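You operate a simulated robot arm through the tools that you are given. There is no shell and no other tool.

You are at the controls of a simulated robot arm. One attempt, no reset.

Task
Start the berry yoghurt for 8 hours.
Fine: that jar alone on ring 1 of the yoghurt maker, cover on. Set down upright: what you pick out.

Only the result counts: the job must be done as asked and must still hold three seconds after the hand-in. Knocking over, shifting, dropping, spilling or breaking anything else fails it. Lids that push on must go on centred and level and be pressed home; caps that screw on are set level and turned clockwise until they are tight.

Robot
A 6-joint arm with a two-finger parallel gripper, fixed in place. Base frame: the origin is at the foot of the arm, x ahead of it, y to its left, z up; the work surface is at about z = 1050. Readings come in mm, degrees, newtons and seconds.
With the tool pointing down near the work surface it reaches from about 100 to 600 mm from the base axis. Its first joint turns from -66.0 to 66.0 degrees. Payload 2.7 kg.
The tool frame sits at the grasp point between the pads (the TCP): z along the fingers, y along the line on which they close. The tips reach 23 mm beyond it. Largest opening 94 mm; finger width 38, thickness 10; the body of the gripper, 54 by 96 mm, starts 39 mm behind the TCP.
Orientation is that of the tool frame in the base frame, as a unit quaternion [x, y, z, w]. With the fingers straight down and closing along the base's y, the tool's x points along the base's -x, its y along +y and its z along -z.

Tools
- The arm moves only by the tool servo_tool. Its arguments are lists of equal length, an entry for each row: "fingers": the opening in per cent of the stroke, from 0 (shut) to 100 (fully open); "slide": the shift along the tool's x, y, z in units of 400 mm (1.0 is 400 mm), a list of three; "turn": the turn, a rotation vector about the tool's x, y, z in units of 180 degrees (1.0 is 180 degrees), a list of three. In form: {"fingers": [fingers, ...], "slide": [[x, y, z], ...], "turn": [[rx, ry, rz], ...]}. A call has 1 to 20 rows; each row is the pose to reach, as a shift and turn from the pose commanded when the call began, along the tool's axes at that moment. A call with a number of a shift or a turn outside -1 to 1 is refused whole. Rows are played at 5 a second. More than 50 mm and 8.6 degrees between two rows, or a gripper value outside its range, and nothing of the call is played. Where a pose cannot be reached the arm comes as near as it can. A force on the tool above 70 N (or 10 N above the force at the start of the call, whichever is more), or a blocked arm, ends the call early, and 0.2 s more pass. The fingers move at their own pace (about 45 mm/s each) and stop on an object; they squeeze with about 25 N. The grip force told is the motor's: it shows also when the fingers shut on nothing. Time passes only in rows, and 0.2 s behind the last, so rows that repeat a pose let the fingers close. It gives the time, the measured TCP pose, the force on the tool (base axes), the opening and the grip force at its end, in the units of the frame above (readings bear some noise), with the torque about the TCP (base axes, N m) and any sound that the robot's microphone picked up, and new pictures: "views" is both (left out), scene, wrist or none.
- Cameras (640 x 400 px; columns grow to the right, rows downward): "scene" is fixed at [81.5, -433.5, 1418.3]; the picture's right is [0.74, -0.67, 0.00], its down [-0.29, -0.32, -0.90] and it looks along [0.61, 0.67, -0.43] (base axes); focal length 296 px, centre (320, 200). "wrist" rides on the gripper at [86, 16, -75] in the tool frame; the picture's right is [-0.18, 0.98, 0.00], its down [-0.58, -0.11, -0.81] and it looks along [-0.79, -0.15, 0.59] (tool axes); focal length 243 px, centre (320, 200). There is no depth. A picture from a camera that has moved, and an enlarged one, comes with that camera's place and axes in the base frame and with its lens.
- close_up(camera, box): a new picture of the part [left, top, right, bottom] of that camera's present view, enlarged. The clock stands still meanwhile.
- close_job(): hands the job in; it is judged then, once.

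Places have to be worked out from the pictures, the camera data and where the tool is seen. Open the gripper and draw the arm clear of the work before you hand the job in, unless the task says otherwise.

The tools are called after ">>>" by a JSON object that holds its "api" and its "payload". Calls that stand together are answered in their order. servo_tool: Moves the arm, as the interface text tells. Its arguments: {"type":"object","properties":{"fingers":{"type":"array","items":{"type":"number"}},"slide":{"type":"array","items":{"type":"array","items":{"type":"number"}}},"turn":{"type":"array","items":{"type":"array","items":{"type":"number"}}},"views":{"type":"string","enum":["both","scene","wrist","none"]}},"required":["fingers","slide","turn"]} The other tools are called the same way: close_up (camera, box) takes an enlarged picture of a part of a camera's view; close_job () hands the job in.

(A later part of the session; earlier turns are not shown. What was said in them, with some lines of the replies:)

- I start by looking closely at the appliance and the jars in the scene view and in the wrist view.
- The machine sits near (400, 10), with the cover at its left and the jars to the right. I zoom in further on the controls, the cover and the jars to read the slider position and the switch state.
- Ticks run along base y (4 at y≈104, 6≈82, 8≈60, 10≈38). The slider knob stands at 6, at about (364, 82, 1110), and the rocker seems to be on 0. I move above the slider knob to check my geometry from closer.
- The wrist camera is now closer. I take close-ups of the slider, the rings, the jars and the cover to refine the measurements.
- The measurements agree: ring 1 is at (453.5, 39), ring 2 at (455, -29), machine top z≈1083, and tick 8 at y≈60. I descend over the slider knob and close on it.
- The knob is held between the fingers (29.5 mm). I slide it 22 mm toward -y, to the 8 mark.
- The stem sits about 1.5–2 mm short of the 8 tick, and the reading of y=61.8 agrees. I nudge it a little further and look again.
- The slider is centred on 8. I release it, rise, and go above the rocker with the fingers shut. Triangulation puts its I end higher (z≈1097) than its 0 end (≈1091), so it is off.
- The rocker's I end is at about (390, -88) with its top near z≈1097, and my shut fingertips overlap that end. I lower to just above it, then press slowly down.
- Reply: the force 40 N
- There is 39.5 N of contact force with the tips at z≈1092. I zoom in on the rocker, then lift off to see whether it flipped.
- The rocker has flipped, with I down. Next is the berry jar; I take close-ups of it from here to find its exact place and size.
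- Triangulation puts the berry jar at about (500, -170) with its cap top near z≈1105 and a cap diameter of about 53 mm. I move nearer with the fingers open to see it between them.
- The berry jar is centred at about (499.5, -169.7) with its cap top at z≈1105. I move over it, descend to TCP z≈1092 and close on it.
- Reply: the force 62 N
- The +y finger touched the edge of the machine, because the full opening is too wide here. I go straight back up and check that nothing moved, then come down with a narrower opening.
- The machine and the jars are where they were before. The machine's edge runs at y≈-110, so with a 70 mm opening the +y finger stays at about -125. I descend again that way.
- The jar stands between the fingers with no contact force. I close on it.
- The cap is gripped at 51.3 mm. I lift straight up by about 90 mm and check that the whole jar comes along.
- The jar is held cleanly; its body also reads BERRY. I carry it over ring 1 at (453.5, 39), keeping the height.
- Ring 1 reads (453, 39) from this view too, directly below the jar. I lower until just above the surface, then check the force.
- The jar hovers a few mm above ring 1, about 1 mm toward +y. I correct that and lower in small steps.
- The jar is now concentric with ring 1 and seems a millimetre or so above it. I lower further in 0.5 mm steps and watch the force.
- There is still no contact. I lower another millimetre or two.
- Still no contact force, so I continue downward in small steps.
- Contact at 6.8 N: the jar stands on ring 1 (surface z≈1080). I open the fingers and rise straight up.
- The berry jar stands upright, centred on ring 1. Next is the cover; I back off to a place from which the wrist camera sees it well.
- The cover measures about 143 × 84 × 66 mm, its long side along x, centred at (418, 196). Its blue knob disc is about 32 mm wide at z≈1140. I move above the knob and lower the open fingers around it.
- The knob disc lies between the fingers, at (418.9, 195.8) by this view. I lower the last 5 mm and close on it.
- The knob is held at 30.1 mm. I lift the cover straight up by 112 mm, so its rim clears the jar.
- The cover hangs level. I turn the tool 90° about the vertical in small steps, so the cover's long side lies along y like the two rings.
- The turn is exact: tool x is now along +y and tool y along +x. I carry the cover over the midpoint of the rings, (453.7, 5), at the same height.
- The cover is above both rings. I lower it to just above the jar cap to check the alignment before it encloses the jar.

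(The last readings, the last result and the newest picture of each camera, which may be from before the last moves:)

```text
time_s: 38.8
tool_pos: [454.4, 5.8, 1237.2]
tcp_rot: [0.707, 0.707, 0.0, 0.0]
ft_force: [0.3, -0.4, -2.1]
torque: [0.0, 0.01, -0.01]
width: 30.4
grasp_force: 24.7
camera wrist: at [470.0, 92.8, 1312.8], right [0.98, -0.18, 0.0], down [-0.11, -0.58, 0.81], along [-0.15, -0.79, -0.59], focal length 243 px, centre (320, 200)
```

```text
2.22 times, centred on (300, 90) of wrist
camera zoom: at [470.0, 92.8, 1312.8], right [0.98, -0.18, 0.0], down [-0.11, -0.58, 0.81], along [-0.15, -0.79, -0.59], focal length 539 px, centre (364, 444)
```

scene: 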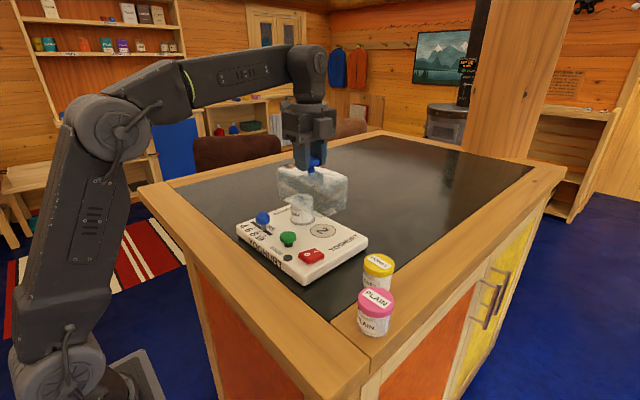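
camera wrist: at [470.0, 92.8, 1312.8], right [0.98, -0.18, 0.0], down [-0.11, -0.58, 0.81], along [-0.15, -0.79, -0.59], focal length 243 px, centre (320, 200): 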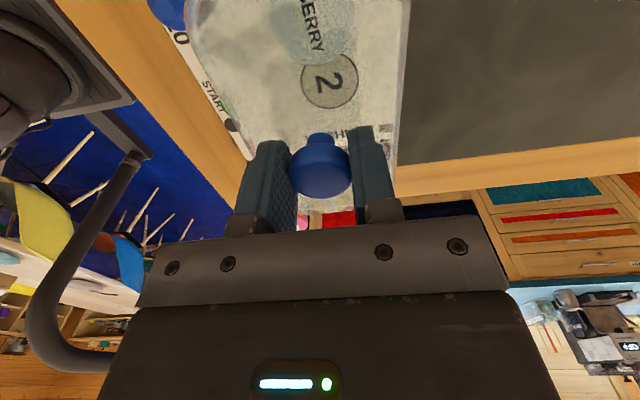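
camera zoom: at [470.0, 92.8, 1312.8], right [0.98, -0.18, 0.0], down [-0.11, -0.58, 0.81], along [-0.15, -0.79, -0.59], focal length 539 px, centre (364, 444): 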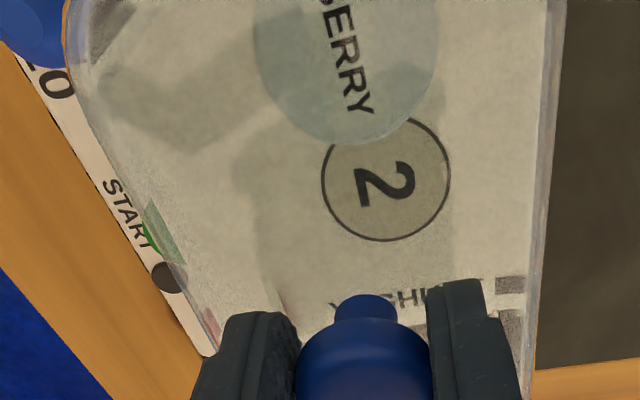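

The cover encloses the jar's footprint with clearance on all sides. I lower it slowly to a few mm above the surface.

>>> {"api": "servo_tool", "payload": {"fingers": [0, 0, 0, 0, 0, 0, 0], "slide": [[0, 0, 0.02], [0, 0, 0.045], [0, 0, 0.07], [0, 0, 0.095], [0, 0, 0.12], [0, 0, 0.135], [0, 0, 0.135]], "turn": [[0, 0, 0], [0, 0, 0], [0, 0, 0], [0, 0, 0], [0, 0, 0], [0, 0, 0], [0, 0, 0]], "views": "both"}}

>>> {"api": "close_up", "payload": {"camera": "scene", "box": [240, 160, 380, 265]}}

>>> {"api": "close_up", "payload": {"camera": "wrist", "box": [160, 0, 440, 180]}}

```text
time_s: 40.4
tool_pos: [454.2, 6.3, 1183.6]
tcp_rot: [0.708, 0.707, 0.0, -0.001]
ft_force: [-0.3, -0.7, -0.7]
torque: [-0.01, -0.04, 0.01]
width: 30.3
grasp_force: 25.6
camera wrist: at [470.4, 92.3, 1258.2], right [0.98, -0.18, 0.0], down [-0.11, -0.58, 0.81], along [-0.15, -0.79, -0.59], focal length 243 px, centre (320, 200)
```

scene: 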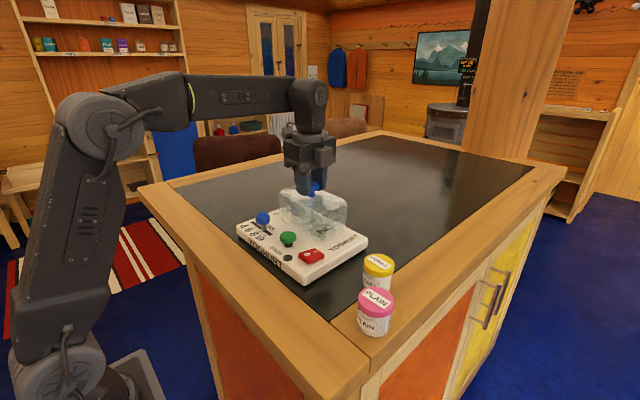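
wrist: 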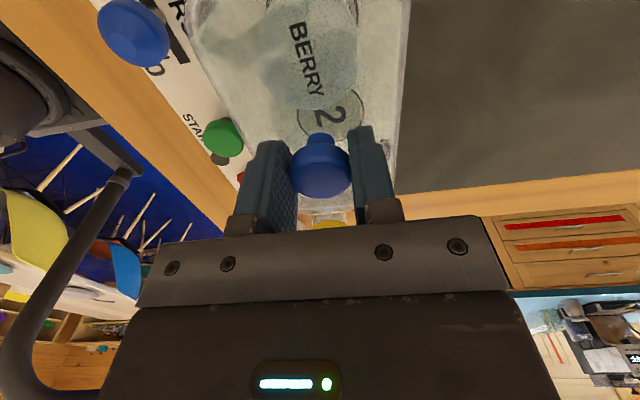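

```text
3.81 times, centred on (310, 212) of scene
camera zoom: at [81.5, -433.5, 1418.3], right [0.74, -0.67, 0.0], down [-0.29, -0.32, -0.9], along [0.61, 0.67, -0.43], focal length 1129 px, centre (358, 152)
```

zoom: 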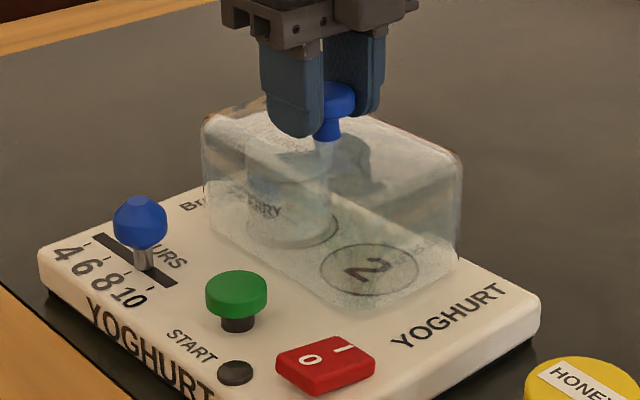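

```text
2.22 times, centred on (300, 90) of wrist
camera zoom: at [470.4, 92.3, 1258.2], right [0.98, -0.18, 0.0], down [-0.11, -0.58, 0.81], along [-0.15, -0.79, -0.59], focal length 539 px, centre (364, 444)
```

zoom: 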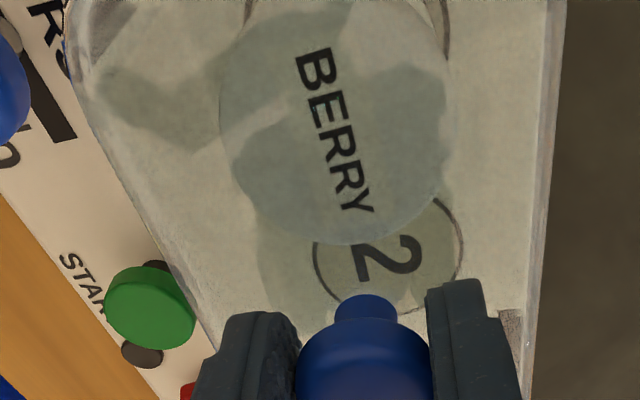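

The cover's rim is about 6 mm above the surface with the jar clear inside. I go down the rest slowly until contact.

>>> {"api": "servo_tool", "payload": {"fingers": [0, 0, 0, 0, 0, 0], "slide": [[0, 0, 0.004], [0, 0, 0.008], [0, 0, 0.011], [0, 0, 0.0135], [0, 0, 0.015], [0, 0, 0.015]], "turn": [[0, 0, 0], [0, 0, 0], [0, 0, 0], [0, 0, 0], [0, 0, 0], [0, 0, 0]], "views": "none"}}

>>> {"api": "close_up", "payload": {"camera": "scene", "box": [240, 160, 380, 265]}}

```text
time_s: 41.8
tool_pos: [454.0, 5.9, 1175.9]
tcp_rot: [0.707, 0.707, 0.0, 0.0]
ft_force: [-0.2, 0.9, -0.6]
torque: [0.01, 0.0, 0.01]
width: 30.1
grasp_force: 25.2
```

```text
3.81 times, centred on (310, 212) of scene
camera zoom: at [81.5, -433.5, 1418.3], right [0.74, -0.67, 0.0], down [-0.29, -0.32, -0.9], along [0.61, 0.67, -0.43], focal length 1129 px, centre (358, 152)
```

zoom: 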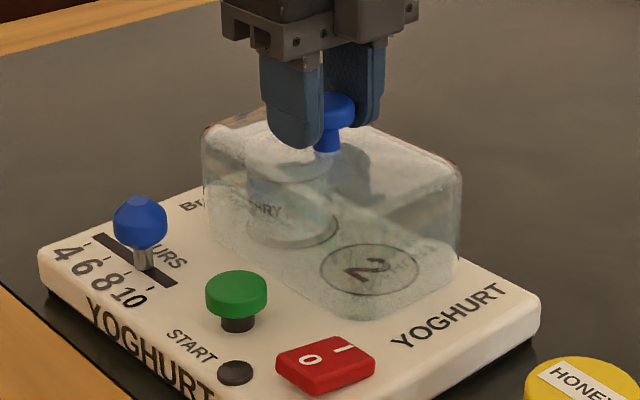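

No contact shows in the force yet, so I continue in half-millimetre steps.

>>> {"api": "servo_tool", "payload": {"fingers": [0, 0, 0, 0], "slide": [[0, 0, 0.00125], [0, 0, 0.0025], [0, 0, 0.00375], [0, 0, 0.00375]], "turn": [[0, 0, 0], [0, 0, 0], [0, 0, 0], [0, 0, 0]], "views": "none"}}

```text
time_s: 42.8
tool_pos: [453.3, 4.7, 1175.9]
tcp_rot: [0.707, 0.707, 0.001, 0.001]
ft_force: [2.1, 1.6, 6.1]
torque: [-0.01, 0.2, -0.07]
width: 30.2
grasp_force: 25.4
```

Contact at 6 N at the same height difference (29.7 mm) as the jar, so the cover rests flat on the machine. I inspect it before letting go.

>>> {"api": "close_up", "payload": {"camera": "scene", "box": [240, 160, 380, 265]}}

>>> {"api": "close_up", "payload": {"camera": "wrist", "box": [160, 0, 440, 180]}}

```text
3.81 times, centred on (310, 212) of scene
camera zoom: at [81.5, -433.5, 1418.3], right [0.74, -0.67, 0.0], down [-0.29, -0.32, -0.9], along [0.61, 0.67, -0.43], focal length 1129 px, centre (358, 152)
```

zoom: 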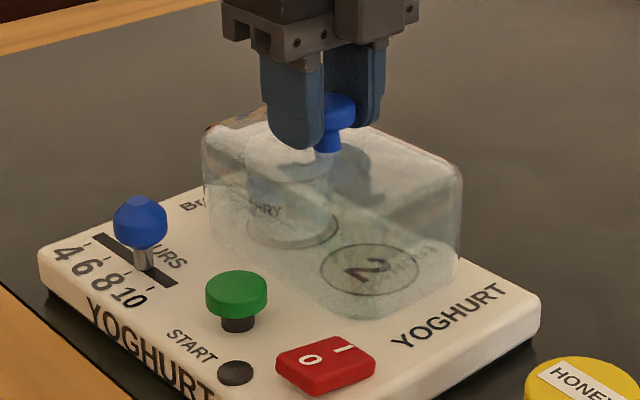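

```text
2.22 times, centred on (300, 90) of wrist
camera zoom: at [470.2, 92.1, 1251.5], right [0.98, -0.18, 0.0], down [-0.11, -0.58, 0.81], along [-0.15, -0.79, -0.59], focal length 539 px, centre (364, 444)
```

zoom: 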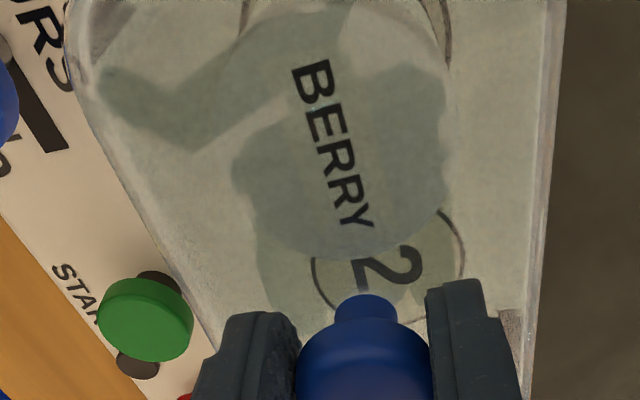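

The cover sits level over both rings with the jar inside. I release the knob, rise, shut the fingers, and move above the green START button at about (368.5, -21.5).

>>> {"api": "servo_tool", "payload": {"fingers": [60, 60, 60, 60, 60, 60, 0, 0, 0, 0], "slide": [[0, 0, 0], [0, 0, 0], [0, 0, 0], [0, 0, -0.06], [0, 0, -0.13], [0, 0, -0.18], [-0.03, -0.1, -0.18], [-0.066, -0.2155, -0.18], [-0.066, -0.2155, -0.1], [-0.066, -0.2155, -0.1]], "turn": [[0, 0, 0], [0, 0, 0], [0, 0, 0], [0, 0, 0], [0, 0, 0], [0, 0, 0], [0, 0, 0], [0, 0, 0], [0, 0, 0], [0, 0, 0]], "views": "both"}}

>>> {"api": "close_up", "payload": {"camera": "scene", "box": [220, 140, 380, 280]}}

>>> {"api": "close_up", "payload": {"camera": "wrist", "box": [160, 0, 440, 180]}}

```text
time_s: 45.0
tool_pos: [369.4, -20.8, 1214.1]
tcp_rot: [0.707, 0.707, 0.001, 0.0]
ft_force: [0.5, 0.5, -0.2]
torque: [0.01, 0.01, -0.02]
width: 0.1
grasp_force: 25.1
camera wrist: at [384.6, 64.9, 1289.3], right [0.98, -0.18, 0.0], down [-0.11, -0.58, 0.81], along [-0.15, -0.79, -0.59], focal length 243 px, centre (320, 200)
```

scene: 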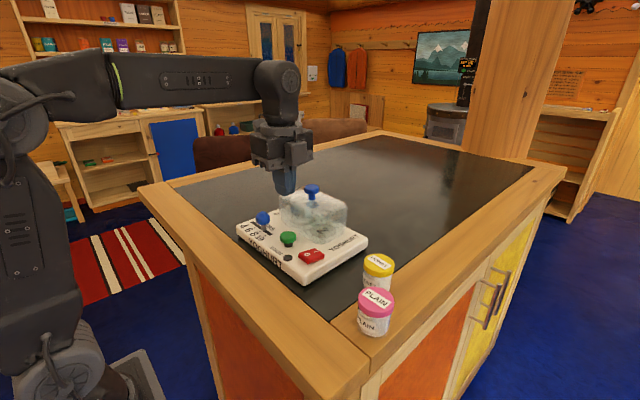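
wrist: 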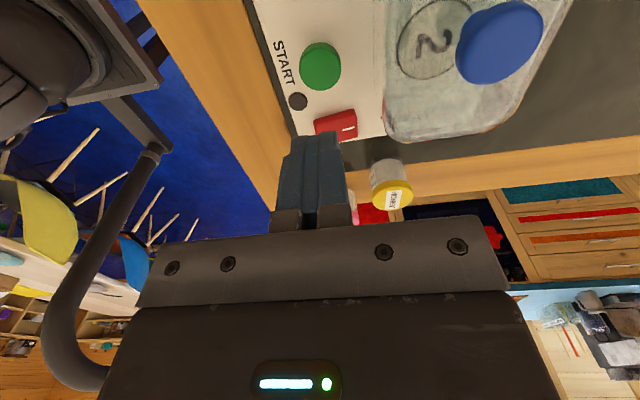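

```text
2.86 times, centred on (300, 210) of scene
camera zoom: at [81.5, -433.5, 1418.3], right [0.74, -0.67, 0.0], down [-0.29, -0.32, -0.9], along [0.61, 0.67, -0.43], focal length 846 px, centre (377, 171)
```

zoom: 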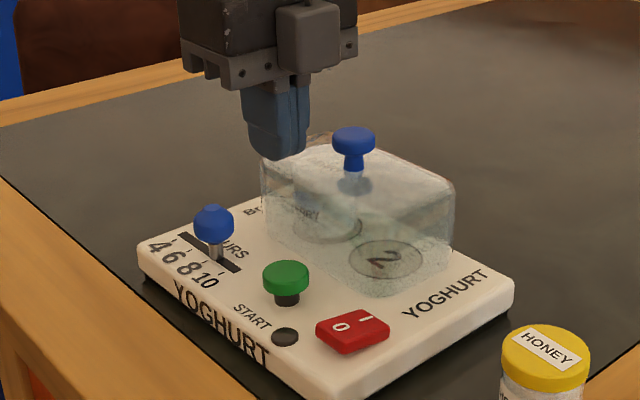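

```text
2.22 times, centred on (300, 90) of wrist
camera zoom: at [384.6, 64.9, 1289.3], right [0.98, -0.18, 0.0], down [-0.11, -0.58, 0.81], along [-0.15, -0.79, -0.59], focal length 539 px, centre (364, 444)
```

zoom: 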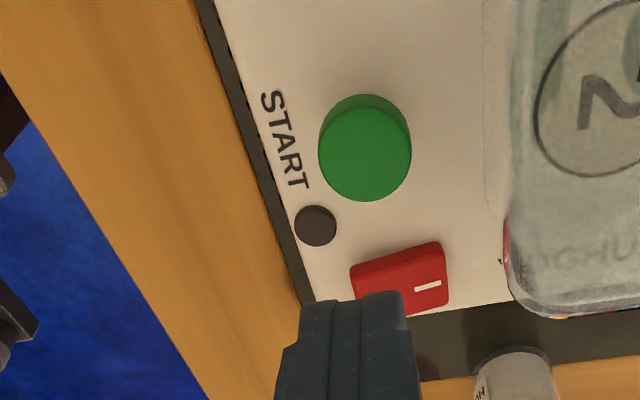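

The cover stayed in place after release. Before I press START, I double-check the slider and the rocker.

>>> {"api": "close_up", "payload": {"camera": "scene", "box": [230, 205, 290, 245]}}

>>> {"api": "close_up", "payload": {"camera": "scene", "box": [270, 220, 350, 275]}}

```text
10.00 times, centred on (260, 225) of scene
camera zoom: at [81.5, -433.5, 1418.3], right [0.74, -0.67, 0.0], down [-0.29, -0.32, -0.9], along [0.61, 0.67, -0.43], focal length 2963 px, centre (920, -50)
```

zoom: 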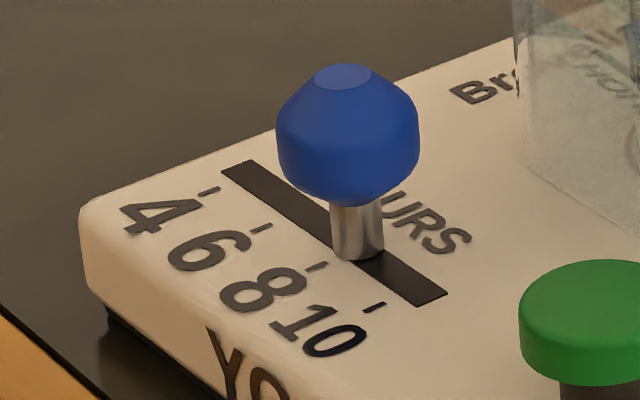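

```text
7.27 times, centred on (310, 248) of scene
camera zoom: at [81.5, -433.5, 1418.3], right [0.74, -0.67, 0.0], down [-0.29, -0.32, -0.9], along [0.61, 0.67, -0.43], focal length 2155 px, centre (393, -146)
```

zoom: 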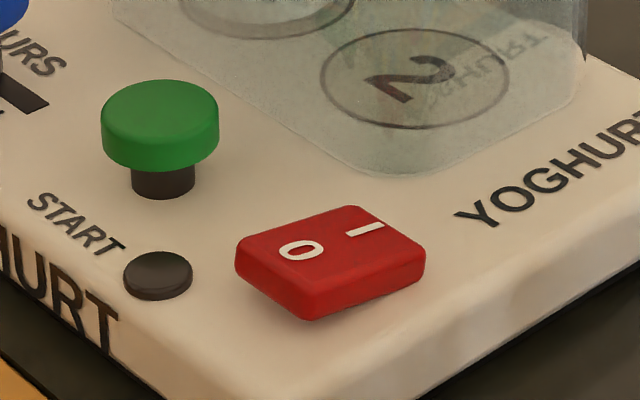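

The slider is on 8 and the rocker on I. I press the START button, descending to just above its top (z≈1104) and then slowly further.

>>> {"api": "servo_tool", "payload": {"fingers": [0, 0, 0, 0, 0, 0, 0, 0, 0, 0, 0], "slide": [[0, 0, 0.08], [0, 0, 0.15], [0, 0, 0.2], [0, 0, 0.211], [0, 0, 0.216], [0, 0, 0.221], [0, 0, 0.226], [0, 0, 0.231], [0, 0, 0.236], [0, 0, 0.241], [0, 0, 0.244]], "turn": [[0, 0, 0], [0, 0, 0], [0, 0, 0], [0, 0, 0], [0, 0, 0], [0, 0, 0], [0, 0, 0], [0, 0, 0], [0, 0, 0], [0, 0, 0], [0, 0, 0]], "views": "both"}}

>>> {"api": "close_up", "payload": {"camera": "scene", "box": [220, 170, 380, 280]}}

```text
time_s: 47.4
tool_pos: [369.6, -21.5, 1117.5]
tcp_rot: [0.707, 0.707, 0.0, 0.001]
ft_force: [-1.3, -1.9, 2.9]
torque: [-0.1, 0.08, -0.04]
width: 0.1
grasp_force: 25.1
camera wrist: at [385.0, 65.2, 1192.6], right [0.98, -0.18, 0.0], down [-0.11, -0.58, 0.81], along [-0.15, -0.79, -0.59], focal length 243 px, centre (320, 200)
```

scene: 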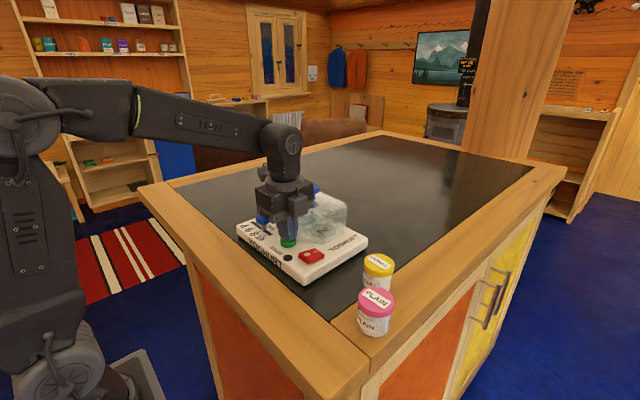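
wrist: 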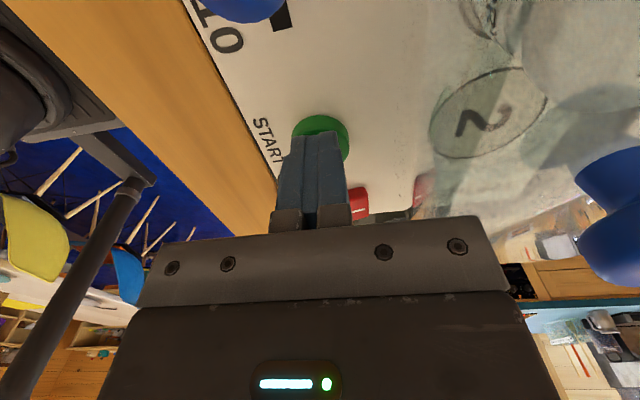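

```text
3.64 times, centred on (300, 225) of scene
camera zoom: at [81.4, -433.6, 1418.3], right [0.74, -0.67, 0.0], down [-0.29, -0.32, -0.9], along [0.61, 0.67, -0.43], focal length 1077 px, centre (393, 109)
```

zoom: 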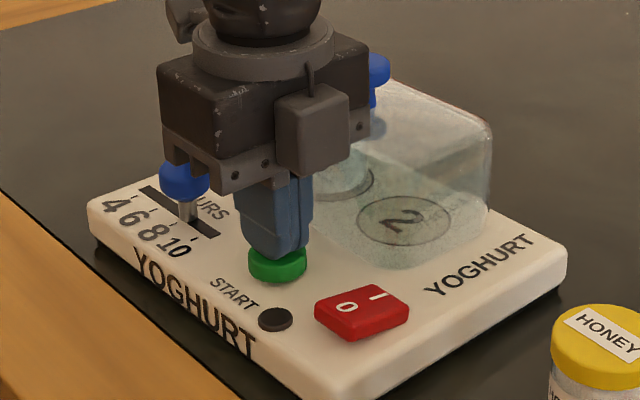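

The button has gone down about 10 mm with little force (2.9 N) and the lamp is still dark. I press a little further, until it bottoms.

>>> {"api": "servo_tool", "payload": {"fingers": [0, 0, 0, 0, 0, 0], "slide": [[0, 0, 0.0025], [0, 0, 0.005], [0, 0, 0.0075], [0, 0, 0.01], [0, 0, 0.0115], [0, 0, 0.0115]], "turn": [[0, 0, 0], [0, 0, 0], [0, 0, 0], [0, 0, 0], [0, 0, 0], [0, 0, 0]], "views": "scene"}}

>>> {"api": "close_up", "payload": {"camera": "scene", "box": [220, 170, 380, 280]}}

```text
time_s: 48.8
tool_pos: [368.7, -21.0, 1113.2]
tcp_rot: [0.707, 0.707, 0.0, 0.001]
ft_force: [1.6, -0.5, 6.9]
torque: [-0.06, -0.05, -0.04]
width: 0.2
grasp_force: 24.7
heard: click
```

scene: 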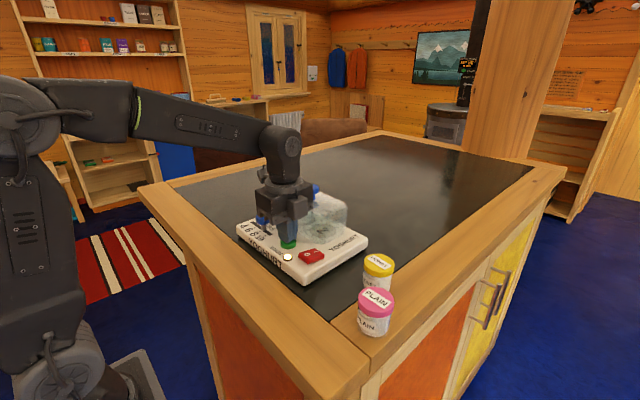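

```text
3.64 times, centred on (300, 225) of scene
camera zoom: at [81.5, -433.5, 1418.3], right [0.74, -0.67, 0.0], down [-0.29, -0.32, -0.9], along [0.61, 0.67, -0.43], focal length 1077 px, centre (393, 109)
```

zoom: 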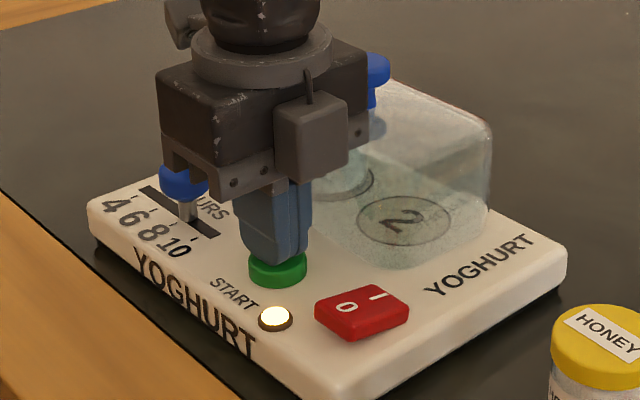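

A click was heard and the lamp by START is lit: the machine is running. I rise straight up and draw the arm clear.

>>> {"api": "servo_tool", "payload": {"fingers": [0, 0, 0, 0, 30, 60, 60, 60], "slide": [[0, 0, -0.04], [0, 0, -0.12], [0, 0, -0.22], [0, 0, -0.32], [0, -0.08, -0.38], [0, -0.18, -0.4], [0, -0.25, -0.4], [0, -0.25, -0.4]], "turn": [[0, 0, 0], [0, 0, 0], [0, 0, 0], [0, 0, 0], [0, 0, 0], [0, 0, 0], [0, 0, 0], [0, 0, 0]], "views": "both"}}

>>> {"api": "close_up", "payload": {"camera": "scene", "box": [220, 170, 380, 280]}}

>>> {"api": "close_up", "payload": {"camera": "scene", "box": [340, 240, 420, 345]}}

>>> {"api": "close_up", "payload": {"camera": "scene", "box": [230, 205, 290, 245]}}

```text
time_s: 50.6
tool_pos: [265.9, -20.3, 1273.1]
tcp_rot: [0.708, 0.706, 0.001, 0.001]
ft_force: [0.3, -0.7, 0.1]
torque: [-0.06, 0.01, 0.0]
width: 56.2
grasp_force: 0.0
camera wrist: at [282.3, 66.0, 1349.7], right [0.98, -0.18, 0.0], down [-0.11, -0.58, 0.81], along [-0.15, -0.79, -0.59], focal length 243 px, centre (320, 200)
```

scene: 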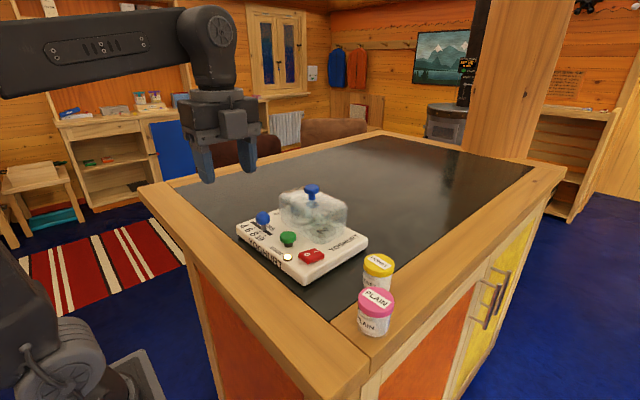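
wrist: 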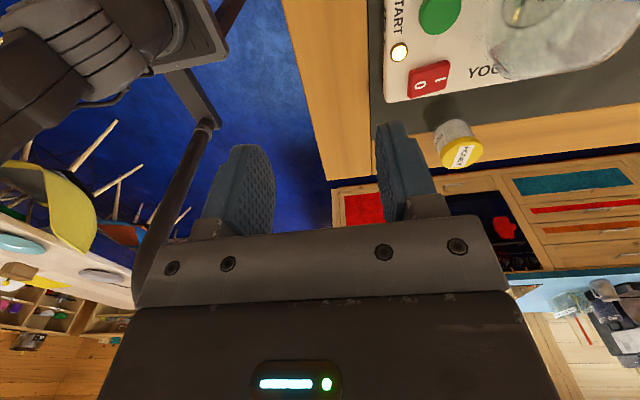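

```text
3.64 times, centred on (300, 225) of scene
camera zoom: at [81.5, -433.5, 1418.3], right [0.74, -0.67, 0.0], down [-0.29, -0.32, -0.9], along [0.61, 0.67, -0.43], focal length 1077 px, centre (393, 109)
```

zoom: 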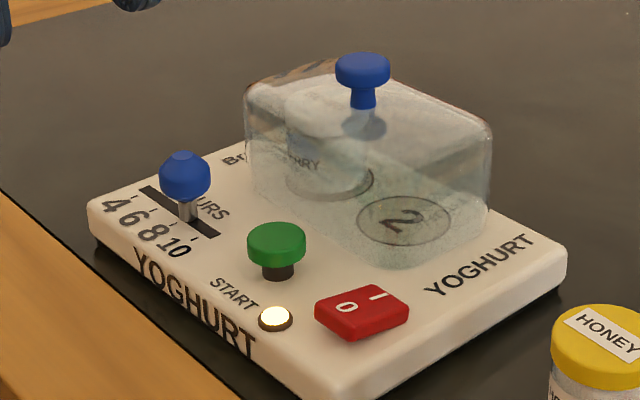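

```text
3.81 times, centred on (380, 292) of scene
camera zoom: at [81.5, -433.5, 1418.3], right [0.74, -0.67, 0.0], down [-0.29, -0.32, -0.9], along [0.61, 0.67, -0.43], focal length 1129 px, centre (91, -152)
```

zoom: 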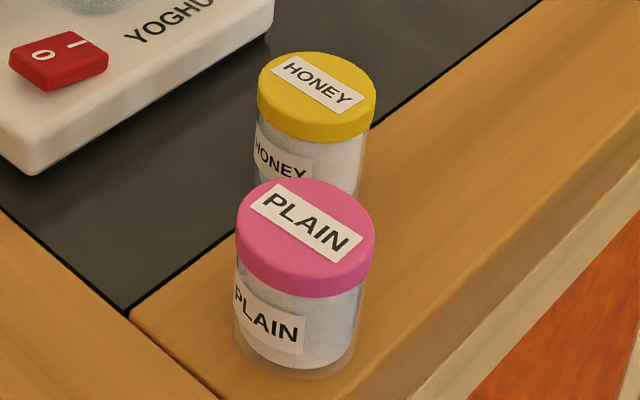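

```text
10.00 times, centred on (260, 225) of scene
camera zoom: at [81.5, -433.5, 1418.3], right [0.74, -0.67, 0.0], down [-0.29, -0.32, -0.9], along [0.61, 0.67, -0.43], focal length 2963 px, centre (920, -50)
```

zoom: 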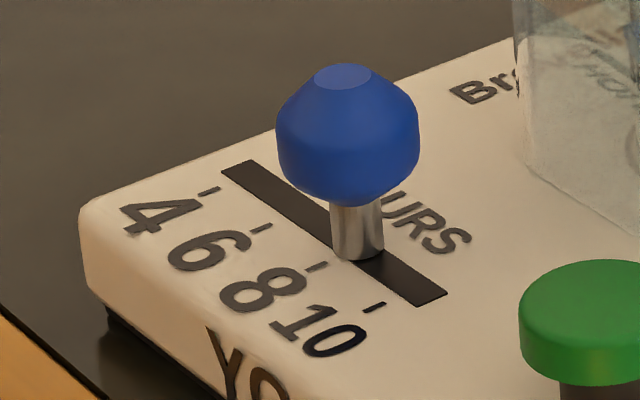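

All is in place: slider on 8, rocker on I, lamp lit, the berry jar on ring 1 under the cover, and the other jars untouched. I open the gripper fully and let a moment pass to confirm that it holds.

>>> {"api": "servo_tool", "payload": {"fingers": [100, 100, 100, 100, 100], "slide": [[0, 0, -0.02], [0, 0, -0.05], [0, 0, -0.05], [0, 0, -0.05], [0, 0, -0.05]], "turn": [[0, 0, 0], [0, 0, 0], [0, 0, 0], [0, 0, 0], [0, 0, 0]], "views": "scene"}}

```text
time_s: 51.8
tool_pos: [267.2, -20.8, 1292.6]
tcp_rot: [0.707, 0.707, 0.0, 0.0]
ft_force: [-0.7, 0.2, -0.6]
torque: [0.01, 0.02, -0.01]
width: 94.1
grasp_force: 0.0
```

scene: 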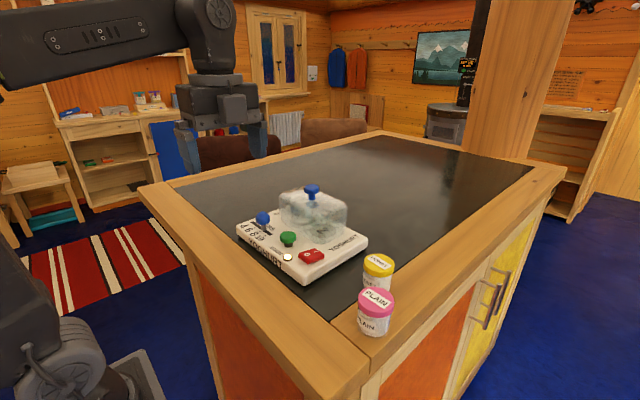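

The lamp is still lit, the arm is clear and the gripper is open. I hand the job in.

>>> {"api": "close_job", "payload": {}}

```text
The job is handed in.
```

The berry yoghurt is running on 8 hours, and I've handed the job in; no verdict came back.

- **Jar:** the berry jar stands upright, alone and centred on ring 1.
- **Cover:** it sits level on the machine over both rings, with the jar inside and not touching it.
- **Settings:** the slider is on 8 and the power switch is on I. I pressed START, heard a click, and the lamp was still lit just before hand-in.
- **Contact along the way:** on my first try for the jar, one finger pressed down on the edge of the yoghurt maker with about 60 N. I backed off and compared pictures from before and after: neither the machine nor the jars had moved.
- **Everything else:** the honey and plain jars are where they were. The gripper is open and the arm is clear.
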